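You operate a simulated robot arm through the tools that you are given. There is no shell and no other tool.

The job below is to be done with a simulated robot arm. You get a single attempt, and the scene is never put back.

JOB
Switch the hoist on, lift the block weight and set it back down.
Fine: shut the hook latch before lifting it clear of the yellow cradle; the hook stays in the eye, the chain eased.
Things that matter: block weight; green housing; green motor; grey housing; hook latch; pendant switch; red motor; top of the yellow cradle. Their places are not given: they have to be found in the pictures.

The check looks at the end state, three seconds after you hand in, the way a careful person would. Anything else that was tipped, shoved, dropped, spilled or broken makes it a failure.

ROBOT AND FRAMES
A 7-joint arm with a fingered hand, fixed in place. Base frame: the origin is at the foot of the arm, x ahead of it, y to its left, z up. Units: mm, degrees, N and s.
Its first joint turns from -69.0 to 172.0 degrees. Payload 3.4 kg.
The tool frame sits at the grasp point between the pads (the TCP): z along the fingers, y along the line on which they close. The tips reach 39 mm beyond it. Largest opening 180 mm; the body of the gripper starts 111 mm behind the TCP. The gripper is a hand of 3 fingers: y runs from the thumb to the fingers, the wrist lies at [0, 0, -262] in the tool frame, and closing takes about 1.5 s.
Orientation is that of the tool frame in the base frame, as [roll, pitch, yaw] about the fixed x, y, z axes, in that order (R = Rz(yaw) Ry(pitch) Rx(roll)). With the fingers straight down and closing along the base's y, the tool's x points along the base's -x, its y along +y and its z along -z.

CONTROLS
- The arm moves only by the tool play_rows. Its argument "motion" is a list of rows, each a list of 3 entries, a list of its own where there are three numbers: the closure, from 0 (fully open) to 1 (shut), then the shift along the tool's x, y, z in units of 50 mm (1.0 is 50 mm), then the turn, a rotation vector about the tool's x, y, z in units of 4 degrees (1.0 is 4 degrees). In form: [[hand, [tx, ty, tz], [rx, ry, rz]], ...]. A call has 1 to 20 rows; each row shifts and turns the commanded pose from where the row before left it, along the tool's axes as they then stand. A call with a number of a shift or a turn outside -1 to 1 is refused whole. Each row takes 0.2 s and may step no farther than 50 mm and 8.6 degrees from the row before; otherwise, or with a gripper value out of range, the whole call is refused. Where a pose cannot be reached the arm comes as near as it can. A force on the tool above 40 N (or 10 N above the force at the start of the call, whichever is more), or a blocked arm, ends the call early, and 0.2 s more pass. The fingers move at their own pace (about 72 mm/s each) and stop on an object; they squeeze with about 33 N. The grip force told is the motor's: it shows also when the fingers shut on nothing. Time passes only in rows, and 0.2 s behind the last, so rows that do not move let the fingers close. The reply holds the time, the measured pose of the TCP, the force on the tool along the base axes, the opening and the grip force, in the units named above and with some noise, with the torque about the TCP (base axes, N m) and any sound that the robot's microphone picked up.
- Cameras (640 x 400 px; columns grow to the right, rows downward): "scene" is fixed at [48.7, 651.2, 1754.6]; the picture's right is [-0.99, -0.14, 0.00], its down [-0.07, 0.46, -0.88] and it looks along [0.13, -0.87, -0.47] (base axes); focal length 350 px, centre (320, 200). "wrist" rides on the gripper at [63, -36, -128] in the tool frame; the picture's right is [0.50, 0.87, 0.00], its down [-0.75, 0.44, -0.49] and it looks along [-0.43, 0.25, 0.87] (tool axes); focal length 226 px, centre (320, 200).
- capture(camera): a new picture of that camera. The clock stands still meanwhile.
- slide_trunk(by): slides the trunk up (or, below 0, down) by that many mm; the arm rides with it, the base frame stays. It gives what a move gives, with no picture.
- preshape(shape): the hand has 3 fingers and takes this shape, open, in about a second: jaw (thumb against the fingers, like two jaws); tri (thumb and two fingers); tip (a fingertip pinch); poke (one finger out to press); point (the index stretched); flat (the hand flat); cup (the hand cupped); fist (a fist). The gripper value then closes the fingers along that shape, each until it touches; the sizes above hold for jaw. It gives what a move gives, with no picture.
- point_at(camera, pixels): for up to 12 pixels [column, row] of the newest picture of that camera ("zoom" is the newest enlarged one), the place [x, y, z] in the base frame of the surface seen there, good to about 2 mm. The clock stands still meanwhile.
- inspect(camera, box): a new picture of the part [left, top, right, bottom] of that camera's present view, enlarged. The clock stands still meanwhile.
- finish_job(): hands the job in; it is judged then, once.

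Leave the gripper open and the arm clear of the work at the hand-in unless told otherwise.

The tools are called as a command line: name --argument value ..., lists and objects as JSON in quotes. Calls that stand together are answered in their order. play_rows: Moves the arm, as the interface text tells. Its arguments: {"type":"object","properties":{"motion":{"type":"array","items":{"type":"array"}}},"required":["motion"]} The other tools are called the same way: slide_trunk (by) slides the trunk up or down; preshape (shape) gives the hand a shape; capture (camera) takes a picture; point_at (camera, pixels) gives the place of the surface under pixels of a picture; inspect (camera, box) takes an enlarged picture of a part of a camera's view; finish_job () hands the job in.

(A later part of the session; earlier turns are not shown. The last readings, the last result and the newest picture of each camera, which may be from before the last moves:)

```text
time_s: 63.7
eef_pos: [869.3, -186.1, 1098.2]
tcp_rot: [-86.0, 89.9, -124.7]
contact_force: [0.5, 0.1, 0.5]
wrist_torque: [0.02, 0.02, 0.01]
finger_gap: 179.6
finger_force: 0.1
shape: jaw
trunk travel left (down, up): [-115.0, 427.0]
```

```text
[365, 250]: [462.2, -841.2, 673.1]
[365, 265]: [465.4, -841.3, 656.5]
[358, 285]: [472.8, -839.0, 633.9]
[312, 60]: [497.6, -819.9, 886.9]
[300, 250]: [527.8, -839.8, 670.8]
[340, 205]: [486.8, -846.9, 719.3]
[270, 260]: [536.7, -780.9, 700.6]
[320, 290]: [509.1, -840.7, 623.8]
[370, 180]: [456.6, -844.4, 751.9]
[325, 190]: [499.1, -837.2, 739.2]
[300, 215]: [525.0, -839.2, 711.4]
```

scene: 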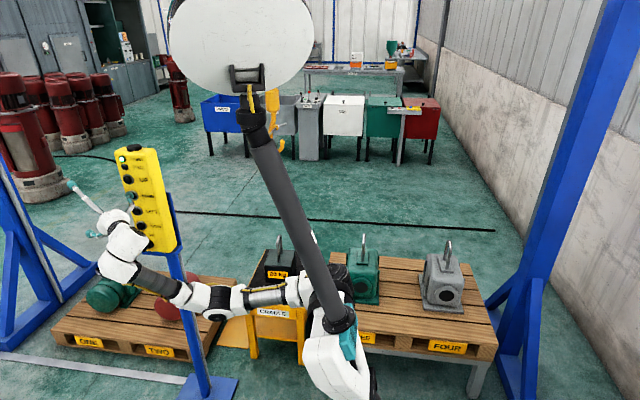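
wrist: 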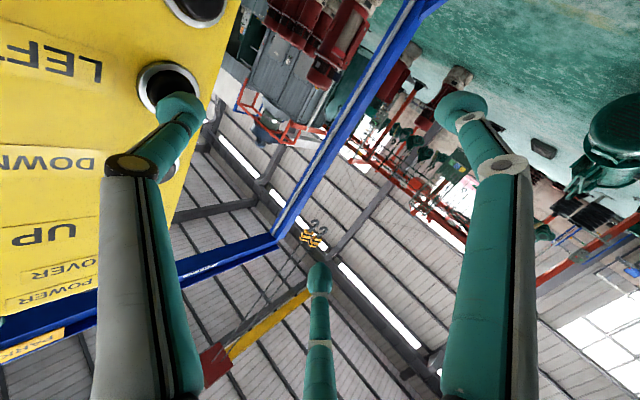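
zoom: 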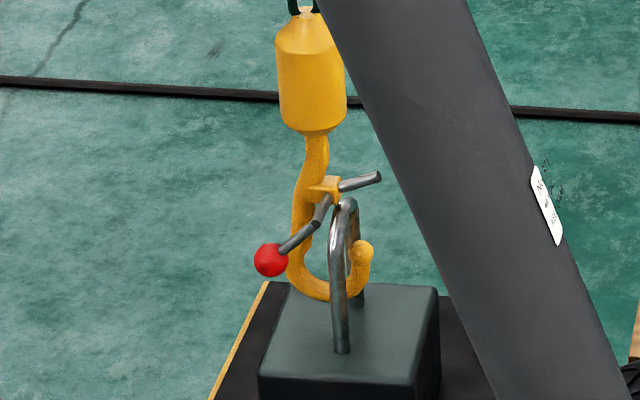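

The bar (x 485) now lies within the throat (tip ≈463, back ≈527). To hang plumb over the weight, I tap RIGHT once more for about 10 mm.

play_rows --motion '[[0, [0, -0.312, 0.25], [0, 0, 0]], [0, [0, 0, 0], [0, 0, 0]], [0, [0, 0.312, -0.25], [0, 0, 0]], [0, [0, 0, 0], [0, 0, 0]], [0, [0, 0, 0], [0, 0, 0]], [0, [0, 0, 0], [0, 0, 0]]]'

inspect --camera "scene" --box '[240, 200, 310, 270]'

point_at --camera "zoom" --pixels '[[365, 255], [372, 255], [312, 60], [322, 60], [305, 250], [310, 275], [270, 260], [280, 260], [370, 180], [325, 190]]'

```text
time_s: 65.1
eef_pos: [869.8, -186.0, 1097.8]
tcp_rot: [-85.0, 89.8, -123.6]
contact_force: [0.1, -0.2, 0.3]
wrist_torque: [-0.03, -0.02, -0.03]
finger_gap: 179.6
finger_force: 0.0
shape: jaw
trunk travel left (down, up): [-115.0, 427.0]
```

```text
5.71 times, centred on (275, 235) of scene
```

zoom: 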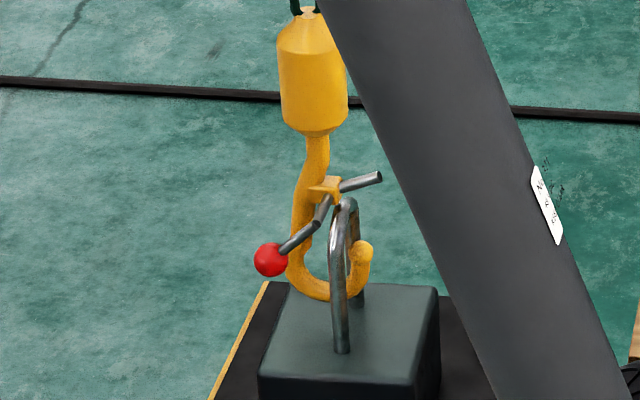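

```text
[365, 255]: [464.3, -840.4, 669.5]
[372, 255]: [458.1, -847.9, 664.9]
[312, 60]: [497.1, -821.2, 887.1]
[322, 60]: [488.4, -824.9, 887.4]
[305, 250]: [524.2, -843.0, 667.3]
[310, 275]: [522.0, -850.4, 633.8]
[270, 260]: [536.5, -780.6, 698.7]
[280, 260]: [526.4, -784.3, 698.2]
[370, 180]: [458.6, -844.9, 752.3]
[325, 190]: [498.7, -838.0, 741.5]
```

No movement from that brief tap. Again, holding two rows.

play_rows --motion '[[0, [0, -0.33, 0.265], [0, 0, 0]], [0, [0, 0, 0], [0, 0, 0]], [0, [0, 0, 0], [0, 0, 0]], [0, [0, 0.33, -0.265], [0, 0, 0]], [0, [0, 0, 0], [0, 0, 0]], [0, [0, 0, 0], [0, 0, 0]], [0, [0, 0, 0], [0, 0, 0]]]'

inspect --camera "scene" --box '[240, 200, 310, 270]'

point_at --camera "zoom" --pixels '[[365, 255], [372, 255], [312, 60], [322, 60], [305, 250], [310, 275], [270, 260], [280, 260], [370, 180], [325, 190]]'

```text
time_s: 66.7
eef_pos: [869.0, -184.9, 1098.1]
tcp_rot: [-85.2, 89.8, -123.7]
contact_force: [-0.5, 0.3, -0.9]
wrist_torque: [-0.02, 0.01, 0.0]
finger_gap: 180.0
finger_force: 0.0
shape: jaw
trunk travel left (down, up): [-115.0, 427.0]
```

```text
5.71 times, centred on (275, 235) of scene
```

zoom: 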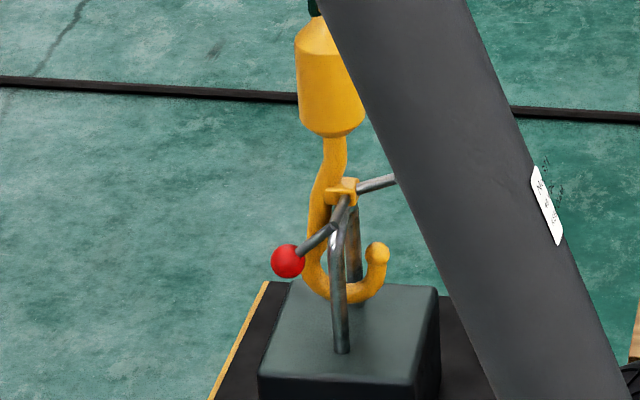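

```text
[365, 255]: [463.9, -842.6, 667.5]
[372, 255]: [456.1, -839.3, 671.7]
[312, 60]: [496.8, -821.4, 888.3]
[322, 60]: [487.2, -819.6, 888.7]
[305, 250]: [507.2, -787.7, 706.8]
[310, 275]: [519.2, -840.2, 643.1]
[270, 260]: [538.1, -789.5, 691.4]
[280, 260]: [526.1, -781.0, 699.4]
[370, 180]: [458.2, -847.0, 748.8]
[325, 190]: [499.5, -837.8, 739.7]
```

Bowl centre is now about x 480, the bar at 485: good. The hook must now rise about 60 mm so that the bar sits low in the bowl, without lifting the weight. I move to UP (z 1276).

play_rows --motion '[[0, [0, 0.156, -0.125], [0, 0, 0]], [0, [-0.89, 0, 0], [0, 0, 0]], [0, [-0.89, 0, 0], [0, 0, 0]], [0, [-0.89, 0, 0], [0, 0, 0]], [0, [-0.89, 0, 0], [0, 0, 0]], [0, [0, -0.234, 0.188], [0, 0, 0]], [0, [0, 0, 0], [0, 0, 0]]]'

inspect --camera "scene" --box '[105, 150, 165, 200]'

```text
time_s: 68.3
eef_pos: [869.1, -189.9, 1275.5]
tcp_rot: [-88.7, 89.8, -127.4]
contact_force: [0.0, 1.5, -0.6]
wrist_torque: [0.04, -0.03, -0.01]
finger_gap: 179.8
finger_force: 0.0
shape: jaw
trunk travel left (down, up): [-115.0, 427.0]
```

```text
8.00 times, centred on (135, 175) of scene
```

zoom: 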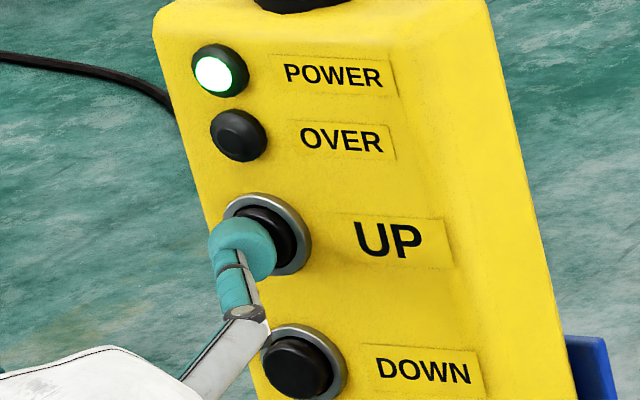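

On UP. Press to y≈-205, hold 3 rows, release, and look.

play_rows --motion '[[0, [0, -0.234, 0.188], [0, 0, 0]], [0, [0, 0, 0], [0, 0, 0]], [0, [0, 0, 0], [0, 0, 0]], [0, [0, 0, 0], [0, 0, 0]], [0, [0, 0.33, -0.265], [0, 0, 0]], [0, [0, 0, 0], [0, 0, 0]], [0, [0, 0, 0], [0, 0, 0]]]'

inspect --camera "scene" --box '[240, 200, 310, 270]'

point_at --camera "zoom" --pixels '[[375, 245], [375, 235], [288, 250], [288, 240], [345, 205], [312, 60]]'

```text
time_s: 69.9
eef_pos: [869.6, -184.8, 1275.9]
tcp_rot: [-89.1, 89.8, -127.7]
contact_force: [0.4, -0.1, -0.1]
wrist_torque: [-0.01, -0.01, -0.01]
finger_gap: 179.8
finger_force: 0.0
shape: jaw
trunk travel left (down, up): [-115.0, 427.0]
```

```text
5.71 times, centred on (275, 235) of scene
```

zoom: 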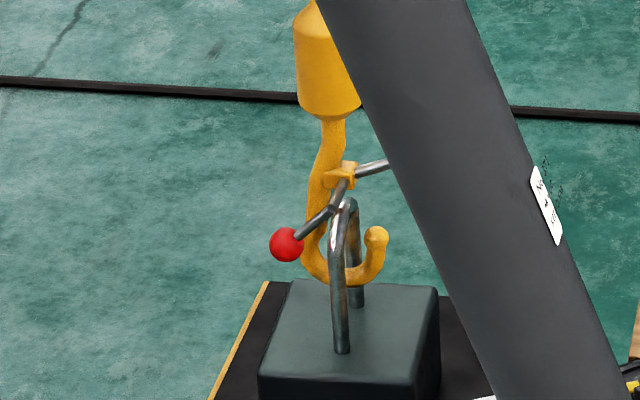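

```text
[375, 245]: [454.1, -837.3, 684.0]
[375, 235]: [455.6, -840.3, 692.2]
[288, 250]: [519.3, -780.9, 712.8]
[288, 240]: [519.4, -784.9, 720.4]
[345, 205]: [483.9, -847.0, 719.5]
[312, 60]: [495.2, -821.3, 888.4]
```

Rose about 18 mm. About 40 mm more: hold 5 rows.

play_rows --motion '[[0, [0, -0.33, 0.265], [0, 0, 0]], [0, [0, 0, 0], [0, 0, 0]], [0, [0, 0, 0], [0, 0, 0]], [0, [0, 0, 0], [0, 0, 0]], [0, [0, 0.33, -0.265], [0, 0, 0]], [0, [0, 0, 0], [0, 0, 0]], [0, [0, 0, 0], [0, 0, 0]]]'

inspect --camera "scene" --box '[240, 200, 310, 270]'

point_at --camera "zoom" --pixels '[[372, 225], [372, 220], [286, 230], [286, 220], [345, 205], [325, 265], [330, 255]]'

```text
time_s: 71.5
eef_pos: [868.4, -184.1, 1276.5]
tcp_rot: [-82.0, 89.8, -120.5]
contact_force: [-0.3, -0.5, 0.3]
wrist_torque: [0.01, -0.01, 0.03]
finger_gap: 179.6
finger_force: 0.1
shape: jaw
trunk travel left (down, up): [-115.0, 427.0]
```

```text
5.71 times, centred on (275, 235) of scene
```

zoom: 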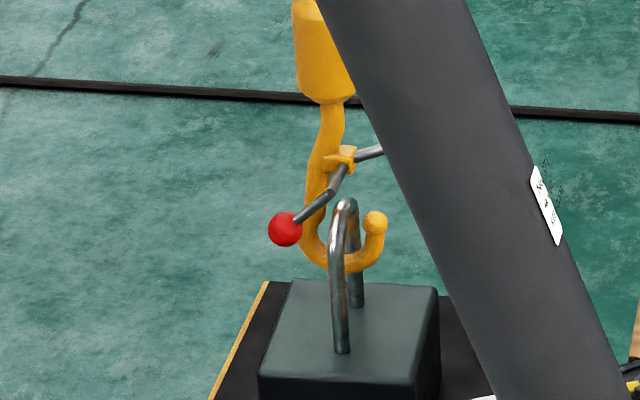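

```text
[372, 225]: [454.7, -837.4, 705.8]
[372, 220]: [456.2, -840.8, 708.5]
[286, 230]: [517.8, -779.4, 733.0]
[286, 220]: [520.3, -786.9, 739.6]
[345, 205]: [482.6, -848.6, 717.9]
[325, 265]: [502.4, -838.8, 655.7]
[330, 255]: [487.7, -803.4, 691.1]
```

Another 18 mm. Repeat with one more hold row (~25 mm).

play_rows --motion '[[0, [0, -0.33, 0.265], [0, 0, 0]], [0, [0, 0, 0], [0, 0, 0]], [0, [0, 0, 0], [0, 0, 0]], [0, [0, 0, 0], [0, 0, 0]], [0, [0, 0, 0], [0, 0, 0]], [0, [0, 0.33, -0.265], [0, 0, 0]], [0, [0, 0, 0], [0, 0, 0]], [0, [0, 0, 0], [0, 0, 0]]]'

inspect --camera "scene" --box '[240, 200, 310, 270]'

point_at --camera "zoom" --pixels '[[372, 200], [372, 210], [286, 205], [286, 215], [345, 205], [325, 245], [380, 130], [345, 140]]'

```text
time_s: 73.3
eef_pos: [870.4, -184.0, 1276.5]
tcp_rot: [-81.2, 89.8, -119.7]
contact_force: [-0.8, -0.4, -0.3]
wrist_torque: [-0.04, 0.01, 0.02]
finger_gap: 179.9
finger_force: 0.0
shape: jaw
trunk travel left (down, up): [-115.0, 427.0]
```

```text
5.71 times, centred on (275, 235) of scene
```

zoom: 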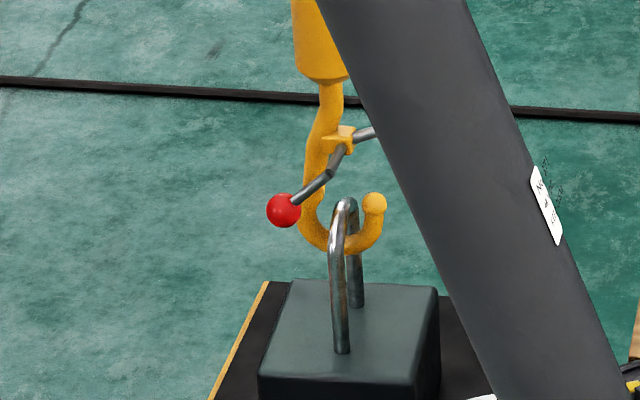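

```text
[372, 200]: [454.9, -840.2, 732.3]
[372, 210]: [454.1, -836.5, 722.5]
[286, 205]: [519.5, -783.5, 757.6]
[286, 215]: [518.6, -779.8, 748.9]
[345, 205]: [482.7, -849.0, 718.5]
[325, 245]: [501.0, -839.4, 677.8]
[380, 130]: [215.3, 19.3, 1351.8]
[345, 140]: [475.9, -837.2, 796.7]
```

Ball z≈754, tip top ≈739, bowl's inner bottom ≈687 – bar at 706–719 sits inside the bowl with slack, weight not lifted. Closing the latch means swinging the red ball (centre ≈(522,-791,748)) upward around the pivot near (478,·,795). I now withdraw from the pendant.

play_rows --motion '[[0, [0, 0.7, -0.56], [0, 0, 0]], [0, [0.62, -0.489, -0.6], [0, 0, 0]], [0, [0.62, -0.489, -0.6], [0, 0, 0]], [0, [0.62, -0.489, -0.6], [0, 0, 0]], [0, [0.62, -0.489, -0.6], [0, 0, 0]], [0, [0.62, -0.489, -0.6], [0, 0, 0]], [0, [0.62, -0.489, -0.6], [0, 0, 0]], [0, [0.62, -0.489, -0.6], [0, 0, 0]], [0, [0.62, -0.489, -0.6], [0, 0, 0]], [0, [0.62, -0.489, -0.6], [0, 0, 0]], [0, [0, 0, 0], [0, 0, 0]]]'

capture --camera "scene"

capture --camera "wrist"

```text
time_s: 75.7
eef_pos: [517.7, -142.1, 996.3]
tcp_rot: [-80.4, 89.8, -119.2]
contact_force: [0.5, 0.1, 0.1]
wrist_torque: [0.0, -0.01, 0.0]
finger_gap: 180.0
finger_force: 0.0
shape: jaw
trunk travel left (down, up): [-115.0, 427.0]
```

```text
taken
```

scene: 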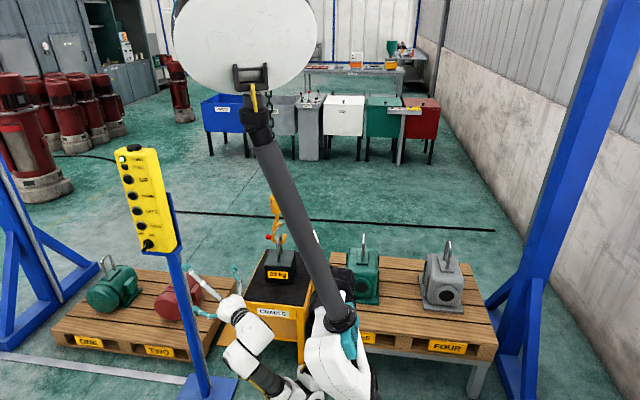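

```text
taken
```

wrist: 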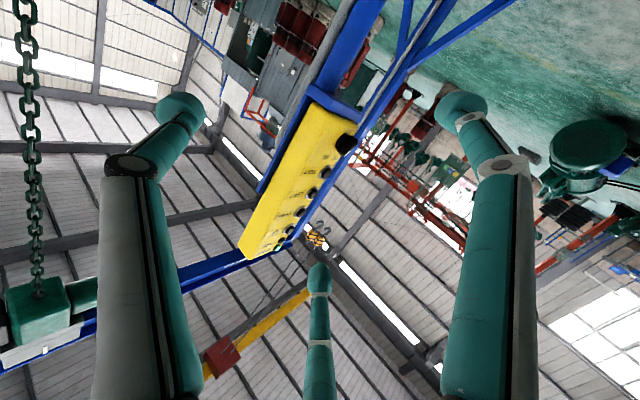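

The hook and red ball are visible at about (270,235). I turn 6° and move toward a waypoint near (430,-450,800).

play_rows --motion '[[0, [0.49, -0.738, 0.311], [0, 0, 0]], [0, [0.49, -0.738, 0.311], [0, 0, 0]], [0, [0.49, -0.738, 0.311], [0, 0, 0]], [0, [0.49, -0.738, 0.311], [0, 0, 0]], [0, [0.49, -0.738, 0.311], [0, 0, 0]], [0, [0.49, -0.738, 0.311], [0, 0, 0]], [0, [0.49, -0.738, 0.311], [0, 0, 0]], [0, [0.49, -0.738, 0.311], [0, 0, 0]], [0, [0, 0, 0], [0.78, 0, 0]], [0, [0, 0, 0], [0.78, 0, 0]], [0, [0, 0, 0], [0, 0, 0]]]'

capture --camera "scene"

capture --camera "wrist"

```text
time_s: 76.6
eef_pos: [522.7, -259.6, 1009.3]
tcp_rot: [-0.3, 72.0, -37.2]
contact_force: [2.2, 0.2, -1.9]
wrist_torque: [-0.17, -0.22, -0.07]
finger_gap: 179.9
finger_force: 0.1
shape: jaw
out of reach, approached as far as the arm can: row 3, 4
trunk travel left (down, up): [-115.0, 427.0]
stopped in row 4: the arm was blocked; the commanded pose is now the measured one
```

```text
taken
```

scene: 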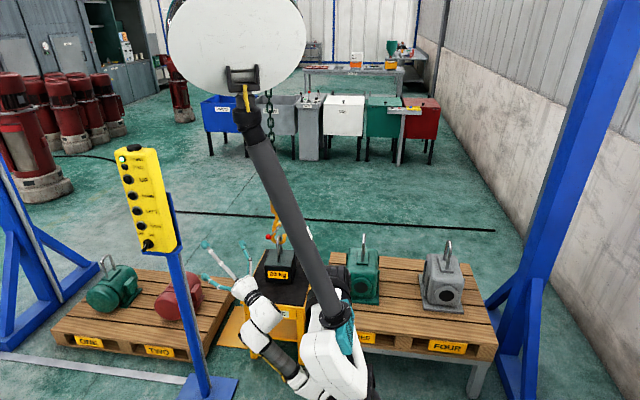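

```text
taken
```

wrist: 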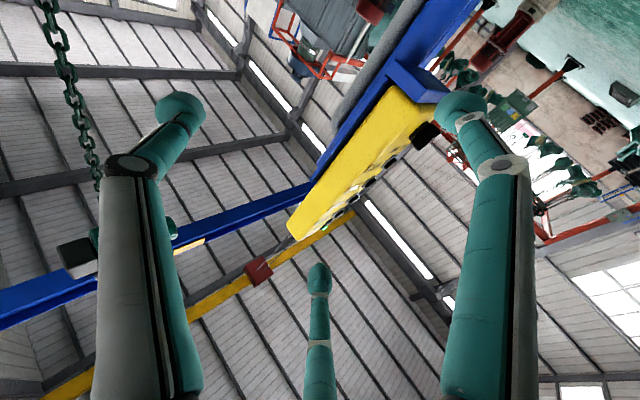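

The arm was blocked: its elbow hangs low close to the body. Let me see where the joints are.

inspect --camera "scene" --box '[200, 230, 400, 400]'

point_at --camera "zoom" --pixels '[[250, 160], [240, 230], [270, 290], [310, 340], [345, 370], [360, 300], [390, 360], [370, 260], [330, 260], [380, 230], [390, 280], [230, 130]]'

```text
2.35 times, centred on (300, 315) of scene
```

zoom: 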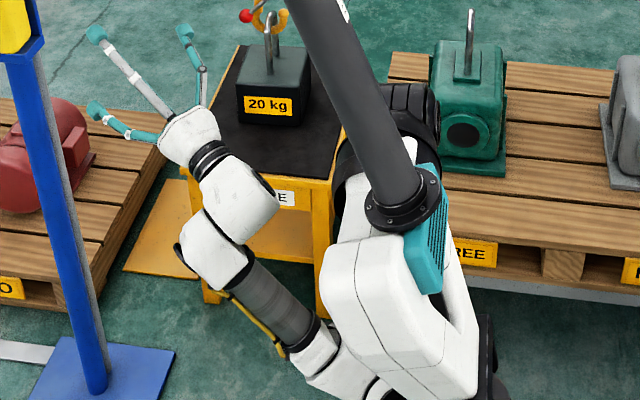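

```text
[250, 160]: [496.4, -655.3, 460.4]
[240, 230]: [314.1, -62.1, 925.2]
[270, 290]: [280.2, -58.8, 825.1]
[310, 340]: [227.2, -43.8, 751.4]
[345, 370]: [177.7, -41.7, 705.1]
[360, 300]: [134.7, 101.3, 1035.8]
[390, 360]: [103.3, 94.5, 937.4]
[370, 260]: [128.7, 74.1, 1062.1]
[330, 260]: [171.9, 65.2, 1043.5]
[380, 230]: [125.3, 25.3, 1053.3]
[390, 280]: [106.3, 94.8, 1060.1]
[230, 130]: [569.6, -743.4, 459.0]
```

The shoulder now sits near (140,-100,990), so the wrist came too close to it. I back out to about (640,-160,850), levelling the hand, then will pass below the pendant.

play_rows --motion '[[0, [0.65, 0.604, -0.07], [0, 0, 0]], [0, [0.65, 0.604, -0.07], [0, 0, 0]], [0, [0.65, 0.604, -0.07], [0, 0, 0]], [0, [0.65, 0.604, -0.07], [0, 0, 0]], [0, [0.65, 0.604, -0.07], [0, 0, 0]], [0, [0, 0, 0], [0, 0.9, 0]], [0, [0, 0, 0], [0, 0.9, 0]], [0, [0, 0, 0], [0, 0.9, 0]], [0, [0, 0, 0], [0, 0.9, 0]], [0, [0, 0, 0], [0, 0.9, 0]], [0, [0, 0, 0], [0, 0, 0]]]'

inspect --camera "scene" --box '[100, 150, 400, 400]'

```text
time_s: 79.0
eef_pos: [624.3, -135.9, 845.4]
tcp_rot: [147.8, 84.4, 110.4]
contact_force: [0.4, 0.5, -0.8]
wrist_torque: [-0.03, -0.01, -0.04]
finger_gap: 179.9
finger_force: 0.1
shape: jaw
trunk travel left (down, up): [-115.0, 427.0]
```

```text
1.60 times, centred on (250, 275) of scene
```

zoom: 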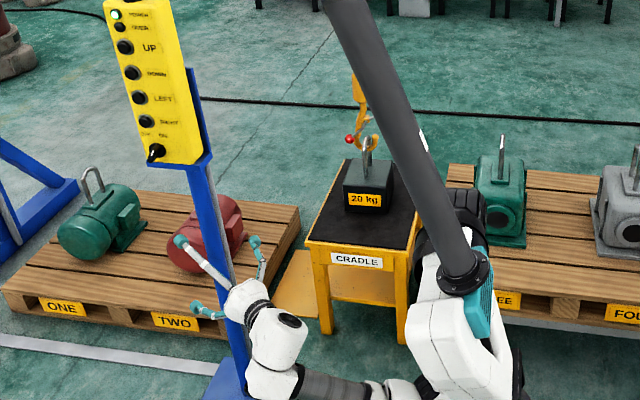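

Good posture again. I level the hand to azimuth -45° and swing to about (625,-420,810), below the pendant and inside its post.

play_rows --motion '[[0, [0, 0, 0], [0.63, -0.41, -0.22]], [0, [0, 0, 0], [0.63, -0.41, -0.22]], [0, [0, 0, 0], [0.63, -0.41, -0.22]], [0, [0.117, -0.67, 0.67], [0, 0, 0]], [0, [0.117, -0.67, 0.67], [0, 0, 0]], [0, [0.117, -0.67, 0.67], [0, 0, 0]], [0, [0.117, -0.67, 0.67], [0, 0, 0]], [0, [0.117, -0.67, 0.67], [0, 0, 0]], [0, [0.117, -0.67, 0.67], [0, 0, 0]], [0, [0, 0, 0], [0, 0, 0]]]'

inspect --camera "scene" --box '[100, 150, 400, 400]'

capture --camera "wrist"

```text
time_s: 81.2
eef_pos: [621.6, -420.1, 805.6]
tcp_rot: [174.5, 89.5, 129.6]
contact_force: [0.0, 0.2, -0.1]
wrist_torque: [0.01, 0.02, -0.02]
finger_gap: 179.9
finger_force: 0.1
shape: jaw
trunk travel left (down, up): [-115.0, 427.0]
```

```text
1.60 times, centred on (250, 275) of scene
```

zoom: 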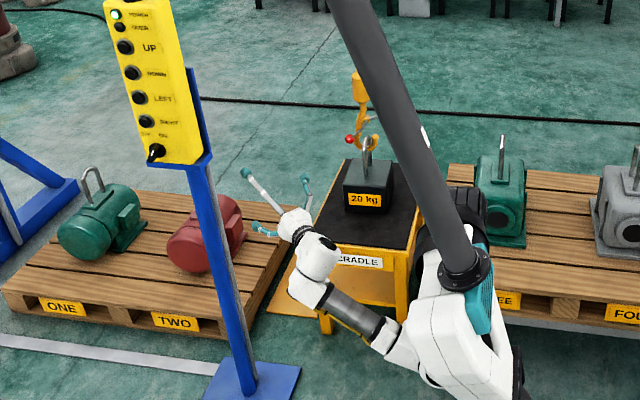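

```text
taken
```

wrist: 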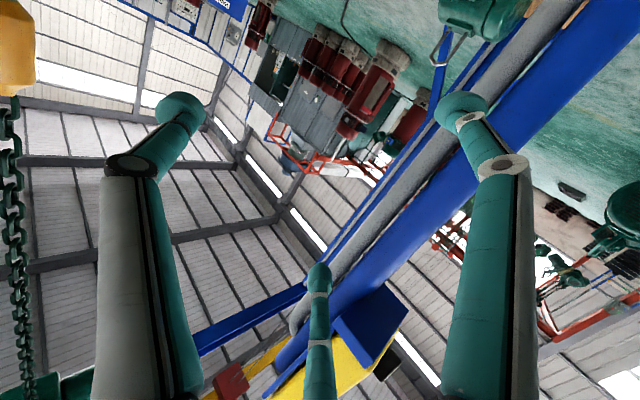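

The thumb is at about (564,-501,806). I bring it in front of and below the red ball: thumb centre to (540,-720,712).

play_rows --motion '[[0, [0.313, -0.575, 0.457], [0, 0, 0]], [0, [0.313, -0.575, 0.457], [0, 0, 0]], [0, [0.313, -0.575, 0.457], [0, 0, 0]], [0, [0.313, -0.575, 0.457], [0, 0, 0]], [0, [0.313, -0.575, 0.457], [0, 0, 0]], [0, [0.313, -0.575, 0.457], [0, 0, 0]], [0, [0, 0, 0], [0, 0, 0]]]'

inspect --camera "scene" --box '[230, 210, 310, 280]'

```text
time_s: 82.8
eef_pos: [594.9, -640.2, 709.8]
tcp_rot: [170.2, 89.4, 125.5]
contact_force: [0.2, -0.9, -0.2]
wrist_torque: [0.01, 0.02, 0.03]
finger_gap: 179.8
finger_force: 0.1
shape: jaw
trunk travel left (down, up): [-115.0, 427.0]
```

```text
5.71 times, centred on (270, 245) of scene
```

zoom: 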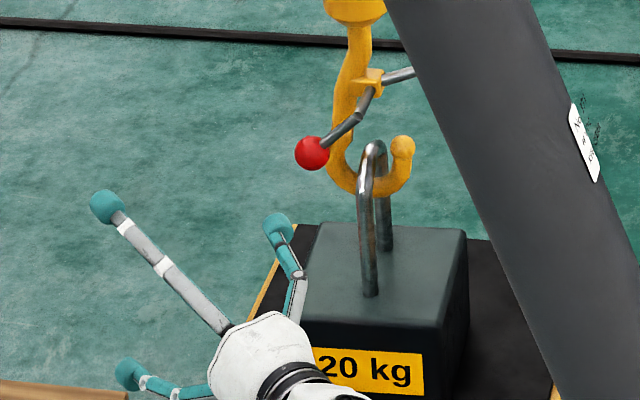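

Clear view. Measuring ball, lever, pivot and thumb.

point_at --camera "zoom" --pixels '[[312, 153], [300, 153], [322, 160], [335, 137], [358, 115], [368, 95], [372, 75], [400, 75], [278, 223], [272, 230], [285, 228], [402, 145]]'

inspect --camera "scene" --box '[265, 210, 305, 245]'

```text
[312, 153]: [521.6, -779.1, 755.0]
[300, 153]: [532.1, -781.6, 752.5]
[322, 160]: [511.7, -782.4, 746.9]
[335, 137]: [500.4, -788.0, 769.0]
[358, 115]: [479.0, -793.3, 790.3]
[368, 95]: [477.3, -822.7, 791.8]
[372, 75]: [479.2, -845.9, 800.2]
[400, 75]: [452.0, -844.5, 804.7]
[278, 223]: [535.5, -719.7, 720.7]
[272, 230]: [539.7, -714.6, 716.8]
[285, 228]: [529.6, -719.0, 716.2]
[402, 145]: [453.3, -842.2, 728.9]
```

```text
11.43 times, centred on (285, 228) of scene
```

zoom: 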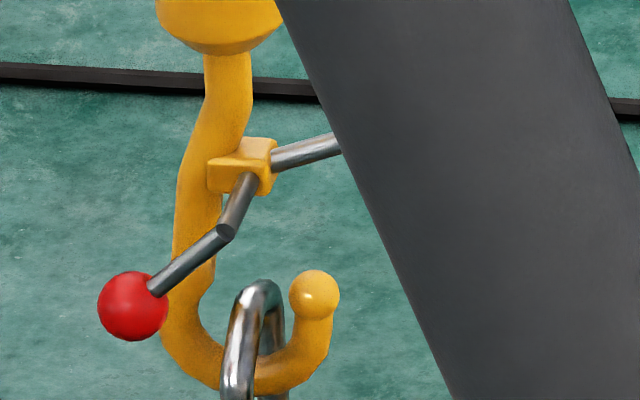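

Pivot ≈(478,·,790), ball centre ≈(524,-790,749). I slip the thumb beneath the ball (thumb centre to (526,-783,712)), then push it upward.

play_rows --motion '[[0, [-0.013, -0.349, 0.236], [0, 0, 0]], [0, [-0.013, -0.349, 0.236], [0, 0, 0]], [0, [-0.013, -0.349, 0.236], [0, 0, 0]], [0, [0, 0, 0], [0, 0, 0]]]'

inspect --camera "scene" --box '[240, 205, 310, 265]'

```text
time_s: 83.8
eef_pos: [583.7, -702.1, 711.6]
tcp_rot: [172.0, 89.4, 127.2]
contact_force: [0.1, 0.7, 0.5]
wrist_torque: [-0.01, 0.0, 0.02]
finger_gap: 180.2
finger_force: 0.0
shape: jaw
trunk travel left (down, up): [-115.0, 427.0]
```

```text
6.67 times, centred on (275, 235) of scene
```

zoom: 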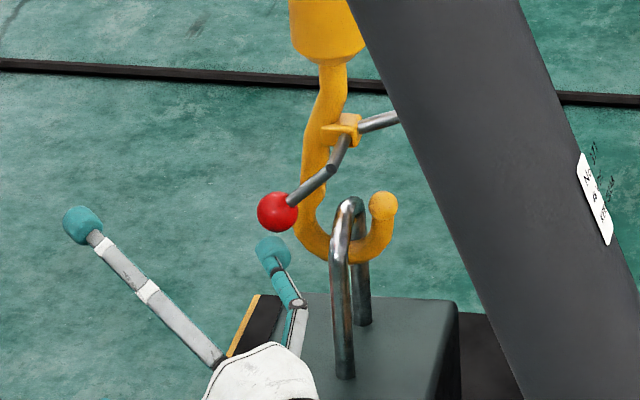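

The thumb is just below the ball. Pushing up in 6 mm steps.

play_rows --motion '[[0, [-0.12, 0, 0], [0, 0, 0]], [0, [-0.12, 0, 0], [0, 0, 0]], [0, [-0.12, 0, 0], [0, 0, 0]], [0, [-0.12, 0.02, 0.02], [0, 0, 0]], [0, [-0.12, 0.02, 0.02], [0, 0, 0]], [0, [-0.12, 0, 0], [0, 0, 0]], [0, [0, 0, 0], [0, 0, 0]]]'

inspect --camera "scene" --box '[240, 205, 310, 265]'

```text
time_s: 85.4
eef_pos: [588.6, -702.7, 747.5]
tcp_rot: [176.6, 89.3, 131.7]
contact_force: [0.1, 0.1, -0.1]
wrist_torque: [0.03, -0.04, -0.03]
finger_gap: 180.3
finger_force: 0.1
shape: jaw
trunk travel left (down, up): [-115.0, 427.0]
```

```text
6.67 times, centred on (275, 235) of scene
```

zoom: 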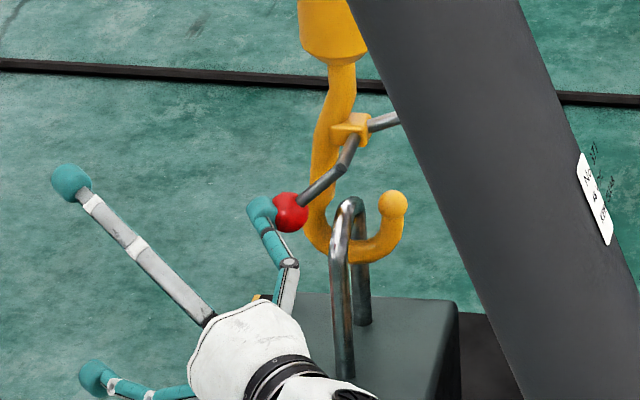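

The thumb slipped to the +x side and nudged the hook. I go back down and come up from further under (thumb 18 mm toward -x).

play_rows --motion '[[0, [0, 0.1, 0.1], [0, 0, 0]], [0, [0.36, 0, 0], [0, 0, 0]], [0, [0.36, 0, 0], [0, 0, 0]], [0, [0, -0.19, -0.19], [0, 0, 0]], [0, [0, -0.19, -0.19], [0, 0, 0]], [0, [0, 0, 0], [0, 0, 0]], [0, [0, 0, 0], [0, 0, 0]]]'

inspect --camera "scene" --box '[240, 205, 310, 265]'

point_at --camera "zoom" --pixels '[[278, 212], [288, 212], [285, 245], [290, 250], [280, 255], [395, 200], [355, 210], [330, 170]]'

```text
time_s: 87.0
eef_pos: [569.6, -700.9, 710.4]
tcp_rot: [173.3, 89.5, 128.4]
contact_force: [-0.2, 0.2, 0.5]
wrist_torque: [-0.01, -0.01, 0.01]
finger_gap: 180.2
finger_force: 0.1
shape: jaw
trunk travel left (down, up): [-115.0, 427.0]
```

```text
6.67 times, centred on (275, 235) of scene
```

zoom: 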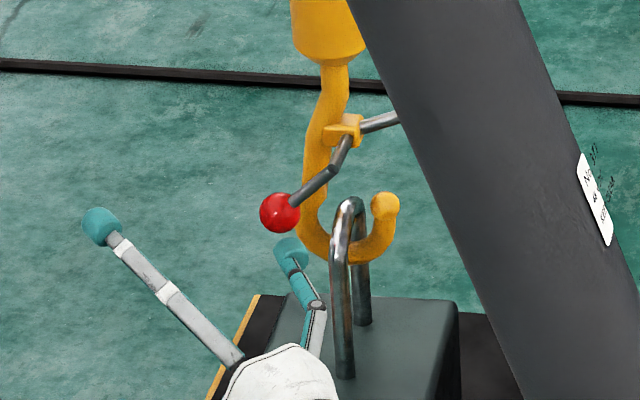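

```text
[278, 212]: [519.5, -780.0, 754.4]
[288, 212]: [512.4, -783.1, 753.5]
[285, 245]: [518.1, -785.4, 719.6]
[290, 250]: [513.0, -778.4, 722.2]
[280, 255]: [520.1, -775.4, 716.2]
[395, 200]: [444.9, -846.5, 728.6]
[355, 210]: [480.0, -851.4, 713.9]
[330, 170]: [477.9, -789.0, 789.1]
```

Thumb centre ≈(515,-782,710). I'll move a bit more toward -x and follow the ball's arc about the pivot: (507,731) → (526,746) → (538,766).

play_rows --motion '[[0, [-0.04, -0.127, -0.127], [0, 0, 0]], [0, [-0.2, 0, 0], [0, 0, 0]], [0, [-0.18, 0, 0], [0, 0, 0]], [0, [-0.15, 0.141, 0.141], [0, 0, 0]], [0, [-0.15, 0.141, 0.141], [0, 0, 0]], [0, [0, 0, 0], [0, 0, 0]]]'

inspect --camera "scene" --box '[240, 205, 310, 265]'

```text
time_s: 88.4
eef_pos: [580.5, -702.2, 747.7]
tcp_rot: [172.6, 89.4, 127.9]
contact_force: [-0.5, 0.3, -0.5]
wrist_torque: [0.1, -0.04, -0.01]
finger_gap: 179.8
finger_force: 0.1
shape: jaw
trunk travel left (down, up): [-115.0, 427.0]
```

```text
6.67 times, centred on (275, 235) of scene
```

zoom: 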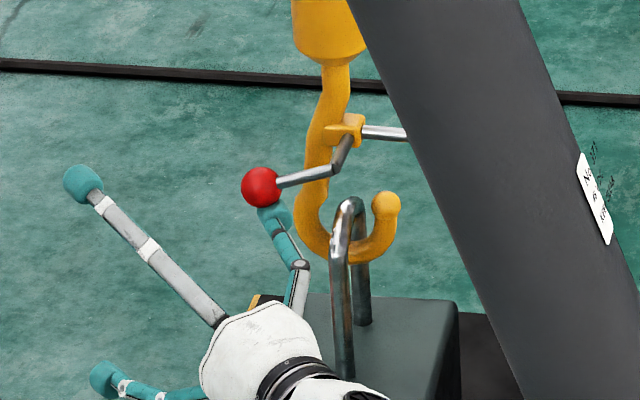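

It works: the lever is turning. Continuing along the arc.

play_rows --motion '[[0, [-0.2, 0.075, 0.075], [0, 0, 0]], [0, [-0.2, 0.075, 0.075], [0, 0, 0]], [0, [-0.22, 0.035, 0.035], [0, 0, 0]], [0, [-0.22, 0.035, 0.035], [0, 0, 0]], [0, [0, 0, 0], [0, 0, 0]]]'

inspect --camera "scene" --box '[240, 205, 310, 265]'

```text
time_s: 89.6
eef_pos: [597.0, -703.1, 789.4]
tcp_rot: [172.2, 89.4, 127.4]
contact_force: [0.2, 0.8, 0.3]
wrist_torque: [-0.01, 0.0, 0.02]
finger_gap: 180.1
finger_force: 0.1
shape: jaw
trunk travel left (down, up): [-115.0, 427.0]
```

```text
6.67 times, centred on (275, 235) of scene
```

zoom: 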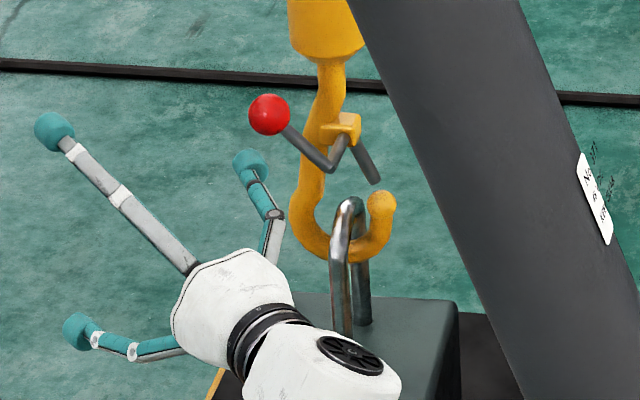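

The latch has snapped over: ball is up, gate rod points down to the tip. I retract a little and check closely.

play_rows --motion '[[0, [0.2, 0, 0], [0, 0, 0]], [0, [0, 0.5, -0.5], [0, 0, 0]], [0, [0, 0.5, -0.5], [0, 0, 0]], [0, [0, 0, 0], [0, 0, 0]]]'

inspect --camera "scene" --box '[260, 208, 305, 245]'

point_at --camera "zoom" --pixels '[[225, 60], [345, 85], [400, 160], [410, 180], [420, 200], [410, 205], [355, 220], [320, 150], [290, 130]]'

```text
time_s: 90.6
eef_pos: [595.9, -631.4, 778.1]
tcp_rot: [174.9, 89.3, 130.1]
contact_force: [0.0, -0.3, -0.3]
wrist_torque: [0.0, 0.0, 0.0]
finger_gap: 179.8
finger_force: 0.0
shape: jaw
trunk travel left (down, up): [-115.0, 427.0]
```

```text
10.81 times, centred on (282, 226) of scene
```

zoom: 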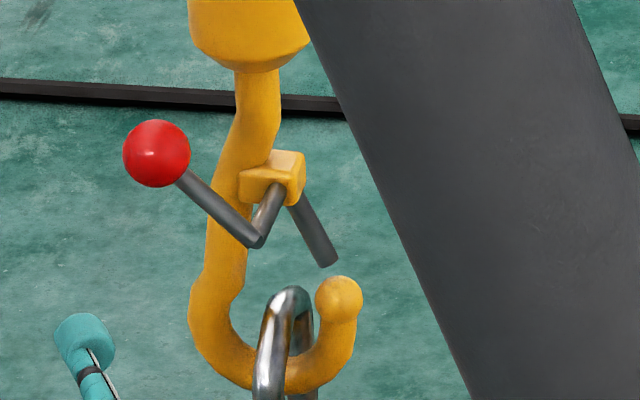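

```text
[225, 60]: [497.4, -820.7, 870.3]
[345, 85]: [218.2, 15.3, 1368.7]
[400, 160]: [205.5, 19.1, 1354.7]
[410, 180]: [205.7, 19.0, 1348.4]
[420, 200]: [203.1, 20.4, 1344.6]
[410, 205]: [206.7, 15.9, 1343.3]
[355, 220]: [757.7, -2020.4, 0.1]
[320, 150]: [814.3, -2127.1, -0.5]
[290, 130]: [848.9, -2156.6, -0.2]
```

The gate's end sits just above the tip. I measure gate and ball to judge whether it is fully over.

point_at --camera "zoom" --pixels '[[157, 153], [250, 238], [270, 200], [290, 170], [305, 205], [320, 245], [328, 262], [338, 282], [340, 300], [288, 290]]'

```text
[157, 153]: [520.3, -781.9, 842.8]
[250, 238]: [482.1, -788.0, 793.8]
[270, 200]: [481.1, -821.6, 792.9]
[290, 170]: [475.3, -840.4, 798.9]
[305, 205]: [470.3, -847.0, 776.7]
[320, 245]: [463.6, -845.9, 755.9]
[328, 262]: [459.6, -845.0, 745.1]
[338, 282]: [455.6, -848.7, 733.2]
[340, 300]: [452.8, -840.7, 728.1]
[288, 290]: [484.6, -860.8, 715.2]
```

The gate end (460,745) meets the tip (456,735): the eye cannot slip out; the lever turned ~87° and snapped. Latch is shut. Now back to the pendant by the same way.

play_rows --motion '[[0, [-0.112, 0.67, -0.523], [0, 0, 0]], [0, [-0.112, 0.67, -0.523], [0, 0, 0]], [0, [-0.112, 0.67, -0.523], [0, 0, 0]], [0, [-0.112, 0.67, -0.523], [0, 0, 0]], [0, [-0.112, 0.67, -0.523], [0, 0, 0]], [0, [-0.13, 0.674, -0.665], [0, 0, 0]], [0, [-0.13, 0.674, -0.665], [0, 0, 0]], [0, [-0.13, 0.674, -0.665], [0, 0, 0]], [0, [-0.13, 0.674, -0.665], [0, 0, 0]], [0, [-0.13, 0.674, -0.665], [0, 0, 0]], [0, [-0.13, 0.674, -0.665], [0, 0, 0]], [0, [0, 0, 0], [-0.78, 0, 0]], [0, [0, 0, 0], [-0.78, 0, 0]], [0, [0, 0, 0], [0, 0, 0]]]'

capture --camera "scene"

```text
time_s: 93.6
eef_pos: [626.2, -137.1, 854.1]
tcp_rot: [147.5, 89.3, 108.9]
contact_force: [-0.5, 0.0, -0.5]
wrist_torque: [0.03, 0.01, -0.03]
finger_gap: 179.9
finger_force: 0.1
shape: jaw
trunk travel left (down, up): [-115.0, 427.0]
```

```text
taken
```

scene: 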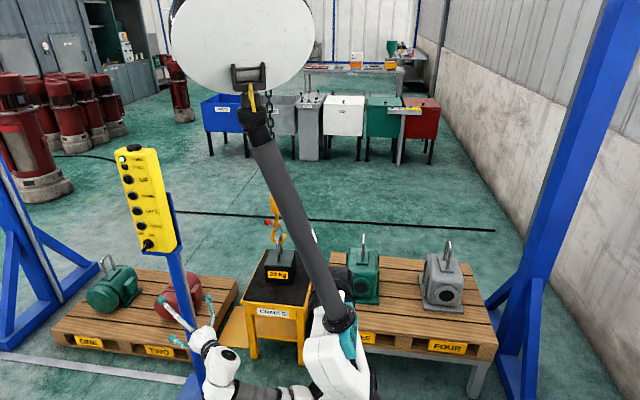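

Now up to the UP button: TCP toward (868,-137,1276), then in.

play_rows --motion '[[0, [-0.844, 0.303, 0.377], [0, 0, 0]], [0, [-0.844, 0.303, 0.377], [0, 0, 0]], [0, [-0.844, 0.303, 0.377], [0, 0, 0]], [0, [-0.844, 0.303, 0.377], [0, 0, 0]], [0, [-0.844, 0.303, 0.377], [0, 0, 0]], [0, [-0.844, 0.303, 0.377], [0, 0, 0]], [0, [-0.844, 0.303, 0.377], [0, 0, 0]], [0, [-0.844, 0.303, 0.377], [0, 0, 0]], [0, [-0.844, 0.303, 0.377], [0, 0, 0]], [0, [-0.844, 0.303, 0.377], [0, 0, 0]], [0, [0, -0.3, 0.24], [0, 0, 0]], [0, [0, -0.3, 0.24], [0, 0, 0]], [0, [0, 0, 0], [0, 0, 0]]]'

inspect --camera "scene" --box '[105, 150, 165, 200]'

```text
time_s: 96.4
eef_pos: [868.4, -177.5, 1270.8]
tcp_rot: [167.6, 89.4, 128.8]
contact_force: [-0.7, -0.1, 0.8]
wrist_torque: [-0.02, 0.02, 0.0]
finger_gap: 180.1
finger_force: 0.0
shape: jaw
trunk travel left (down, up): [-115.0, 427.0]
```

```text
8.00 times, centred on (135, 175) of scene
```

zoom: 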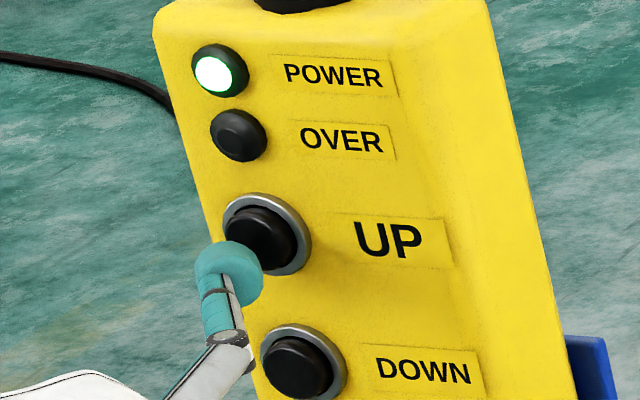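

Adjust 5 mm up and 12 mm in, then press UP with ~6 hold rows and look.

play_rows --motion '[[0, [-0.1, -0.187, 0.15], [0, 0, 0]], [0, [0, -0.25, 0.2], [0, 0, 0]], [0, [0, 0, 0], [0, 0, 0]], [0, [0, 0, 0], [0, 0, 0]], [0, [0, 0, 0], [0, 0, 0]], [0, [0, 0, 0], [0, 0, 0]]]'

inspect --camera "scene" --box '[240, 195, 320, 290]'

inspect --camera "scene" --box '[105, 150, 165, 200]'

```text
time_s: 97.8
eef_pos: [869.0, -202.9, 1276.1]
tcp_rot: [179.1, 89.4, 140.4]
contact_force: [2.4, 8.3, 1.4]
wrist_torque: [-0.08, 0.01, -0.07]
finger_gap: 179.0
finger_force: 0.0
shape: jaw
trunk travel left (down, up): [-115.0, 427.0]
```

```text
4.21 times, centred on (280, 242) of scene
```

zoom: 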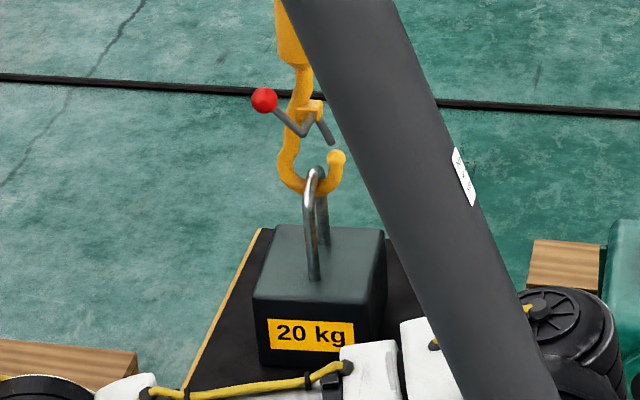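

```text
8.00 times, centred on (135, 175) of scene
```

zoom: 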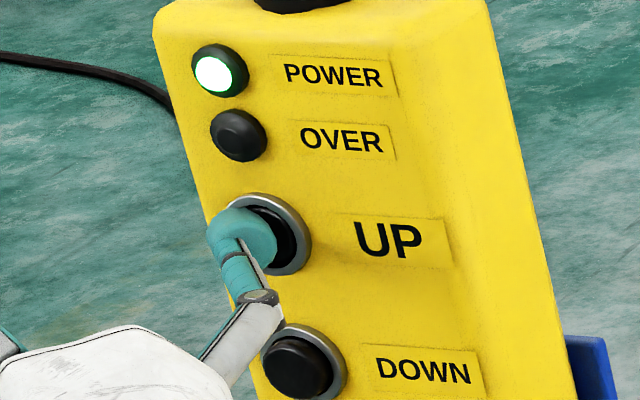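

Pressed, hook rising, no overload. Hold 3 more rows and check.

play_rows --motion '[[0, [0, 0, 0], [0, 0, 0]], [0, [0, 0, 0], [0, 0, 0]], [0, [0, 0, 0], [0, 0, 0]]]'

inspect --camera "scene" --box '[240, 195, 320, 290]'

point_at --camera "zoom" --pixels '[[310, 240], [280, 240], [350, 240], [310, 330], [260, 90], [315, 160], [320, 180], [310, 345]]'

```text
time_s: 98.6
eef_pos: [868.2, -202.0, 1277.3]
tcp_rot: [179.2, 89.5, 140.7]
contact_force: [1.6, 8.9, 0.5]
wrist_torque: [-0.09, 0.01, -0.12]
finger_gap: 178.8
finger_force: 0.2
shape: jaw
trunk travel left (down, up): [-115.0, 427.0]
```

```text
4.21 times, centred on (280, 242) of scene
```

zoom: 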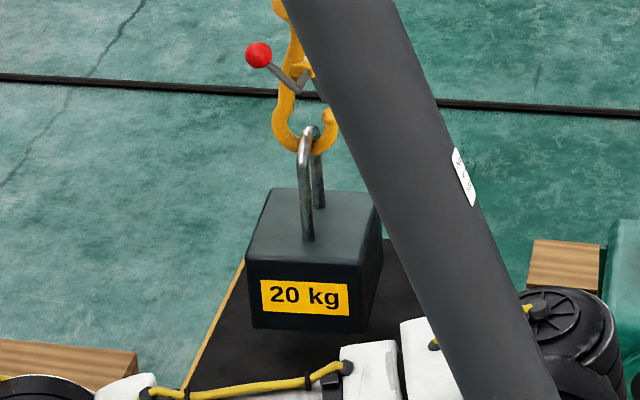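

```text
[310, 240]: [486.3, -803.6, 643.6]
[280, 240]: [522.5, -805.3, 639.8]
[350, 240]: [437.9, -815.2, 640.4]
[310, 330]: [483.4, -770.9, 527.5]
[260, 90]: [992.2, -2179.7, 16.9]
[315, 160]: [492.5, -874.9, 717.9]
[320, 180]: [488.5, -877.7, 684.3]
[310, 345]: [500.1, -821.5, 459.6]
```

The weight is up ~62 mm, hanging level. One more hold row, then release, and let it settle.

play_rows --motion '[[0, [0, 0, 0], [0, 0, 0]], [0, [0, 0.374, -0.301], [0, 0, 0]], [0, [0, 0, 0], [0, 0, 0]], [0, [0, 0, 0], [0, 0, 0]], [0, [0, 0, 0], [0, 0, 0]], [0, [0, 0, 0], [0, 0, 0]], [0, [0, 0, 0], [0, 0, 0]]]'

inspect --camera "scene" --box '[240, 180, 320, 275]'

point_at --camera "zoom" --pixels '[[310, 240], [280, 240], [350, 240], [310, 330], [315, 160], [320, 180]]'

```text
time_s: 100.2
eef_pos: [868.7, -181.1, 1275.5]
tcp_rot: [167.1, 89.4, 128.5]
contact_force: [1.1, -0.7, -0.8]
wrist_torque: [-0.02, 0.01, -0.01]
finger_gap: 180.0
finger_force: 0.0
shape: jaw
trunk travel left (down, up): [-115.0, 427.0]
```

```text
4.21 times, centred on (280, 228) of scene
```

zoom: 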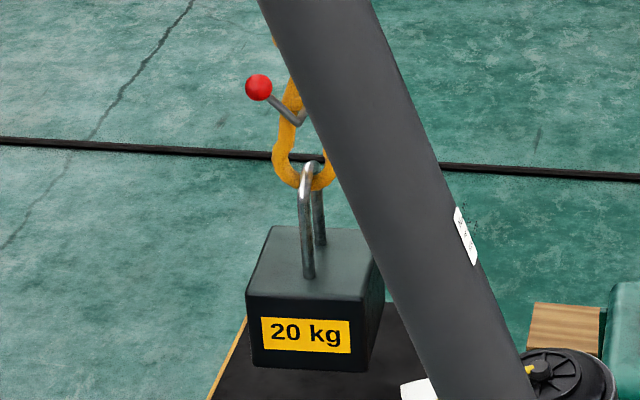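

```text
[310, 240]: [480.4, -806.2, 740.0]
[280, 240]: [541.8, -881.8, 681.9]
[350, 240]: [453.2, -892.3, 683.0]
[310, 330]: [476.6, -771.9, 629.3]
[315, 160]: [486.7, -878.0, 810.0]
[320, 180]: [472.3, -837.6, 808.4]
```

The weight's top is at z 682 (+103 mm). Now to the DOWN button, and lower in stages.

play_rows --motion '[[0, [0.57, 0, 0], [0, 0, 0]], [0, [0.57, 0, 0], [0, 0, 0]], [0, [0, -0.1, 0.08], [0, 0, 0]], [0, [0, 0, 0], [0, 0, 0]], [0, [0, 0, 0], [0, 0, 0]]]'

inspect --camera "scene" --box '[240, 180, 320, 275]'

point_at --camera "zoom" --pixels '[[256, 310], [360, 310], [310, 310], [280, 232], [360, 235], [265, 350]]'

```text
time_s: 101.4
eef_pos: [869.0, -188.1, 1218.3]
tcp_rot: [167.9, 89.4, 129.4]
contact_force: [0.0, -0.2, 0.6]
wrist_torque: [-0.02, 0.01, -0.02]
finger_gap: 180.0
finger_force: 0.0
shape: jaw
trunk travel left (down, up): [-115.0, 427.0]
```

```text
4.21 times, centred on (280, 228) of scene
```

zoom: 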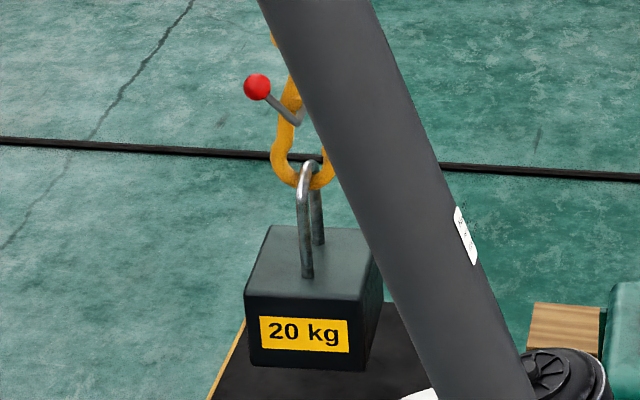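

```text
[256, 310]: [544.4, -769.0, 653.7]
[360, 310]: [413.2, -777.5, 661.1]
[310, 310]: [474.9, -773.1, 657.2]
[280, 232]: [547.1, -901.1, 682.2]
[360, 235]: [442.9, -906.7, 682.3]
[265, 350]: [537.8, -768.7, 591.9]
```

Hanging steadily. Press DOWN for ~6 rows.

play_rows --motion '[[0, [0, -0.273, 0.219], [0, 0, 0]], [0, [0, 0, 0], [0, 0, 0]], [0, [0, 0, 0], [0, 0, 0]], [0, [0, 0, 0], [0, 0, 0]], [0, [0, 0, 0], [0, 0, 0]], [0, [0, 0, 0], [0, 0, 0]], [0, [0, 0.374, -0.301], [0, 0, 0]], [0, [0, 0, 0], [0, 0, 0]], [0, [0, 0, 0], [0, 0, 0]]]'

inspect --camera "scene" --box '[240, 195, 320, 290]'

point_at --camera "zoom" --pixels '[[280, 225], [340, 225], [310, 245], [310, 330], [310, 320], [255, 320]]'

```text
time_s: 103.4
eef_pos: [868.0, -181.8, 1218.4]
tcp_rot: [166.1, 89.4, 127.3]
contact_force: [1.0, -1.6, 0.2]
wrist_torque: [0.03, -0.02, -0.01]
finger_gap: 180.1
finger_force: 0.1
shape: jaw
trunk travel left (down, up): [-115.0, 427.0]
```

```text
4.21 times, centred on (280, 242) of scene
```

zoom: 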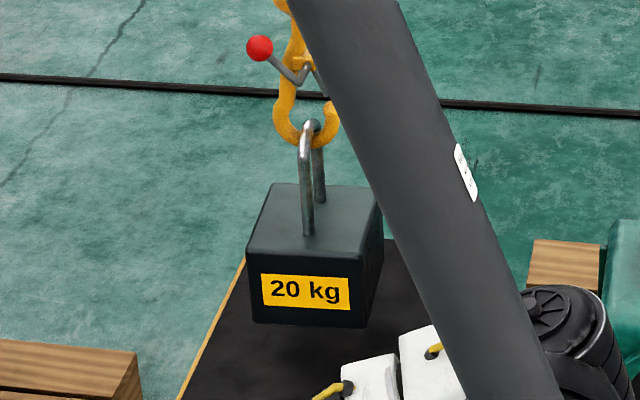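

```text
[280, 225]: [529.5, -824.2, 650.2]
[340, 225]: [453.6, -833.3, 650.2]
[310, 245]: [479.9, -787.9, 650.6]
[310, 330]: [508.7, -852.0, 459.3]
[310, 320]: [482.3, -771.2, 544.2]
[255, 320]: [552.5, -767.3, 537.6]
```

Lowered to z 650 (71 mm to go). Again, slightly longer.

play_rows --motion '[[0, [0, -0.374, 0.301], [0, 0, 0]], [0, [0, 0, 0], [0, 0, 0]], [0, [0, 0, 0], [0, 0, 0]], [0, [0, 0, 0], [0, 0, 0]], [0, [0, 0, 0], [0, 0, 0]], [0, [0, 0, 0], [0, 0, 0]], [0, [0, 0.374, -0.301], [0, 0, 0]], [0, [0, 0, 0], [0, 0, 0]], [0, [0, 0, 0], [0, 0, 0]]]'

inspect --camera "scene" --box '[240, 195, 320, 290]'

point_at --camera "zoom" --pixels '[[280, 240], [340, 240], [310, 255], [310, 330], [255, 320]]'

```text
time_s: 105.4
eef_pos: [868.7, -181.7, 1220.1]
tcp_rot: [166.9, 89.3, 128.3]
contact_force: [0.6, -0.1, 0.5]
wrist_torque: [-0.02, -0.02, -0.01]
finger_gap: 179.8
finger_force: 0.1
shape: jaw
trunk travel left (down, up): [-115.0, 427.0]
```

```text
4.21 times, centred on (280, 242) of scene
```

zoom: 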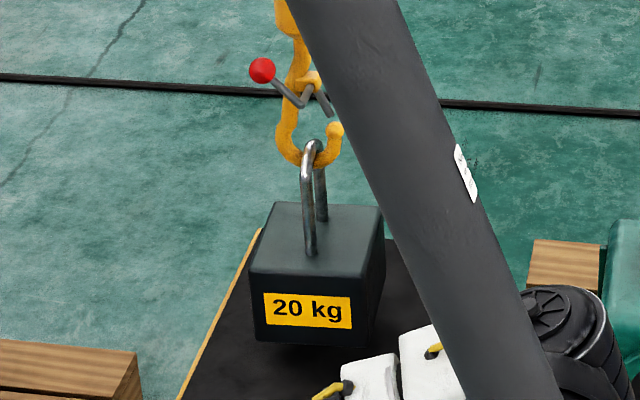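

```text
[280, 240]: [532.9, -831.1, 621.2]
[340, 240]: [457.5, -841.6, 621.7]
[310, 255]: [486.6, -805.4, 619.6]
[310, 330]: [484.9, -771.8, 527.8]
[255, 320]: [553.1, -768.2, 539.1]
```

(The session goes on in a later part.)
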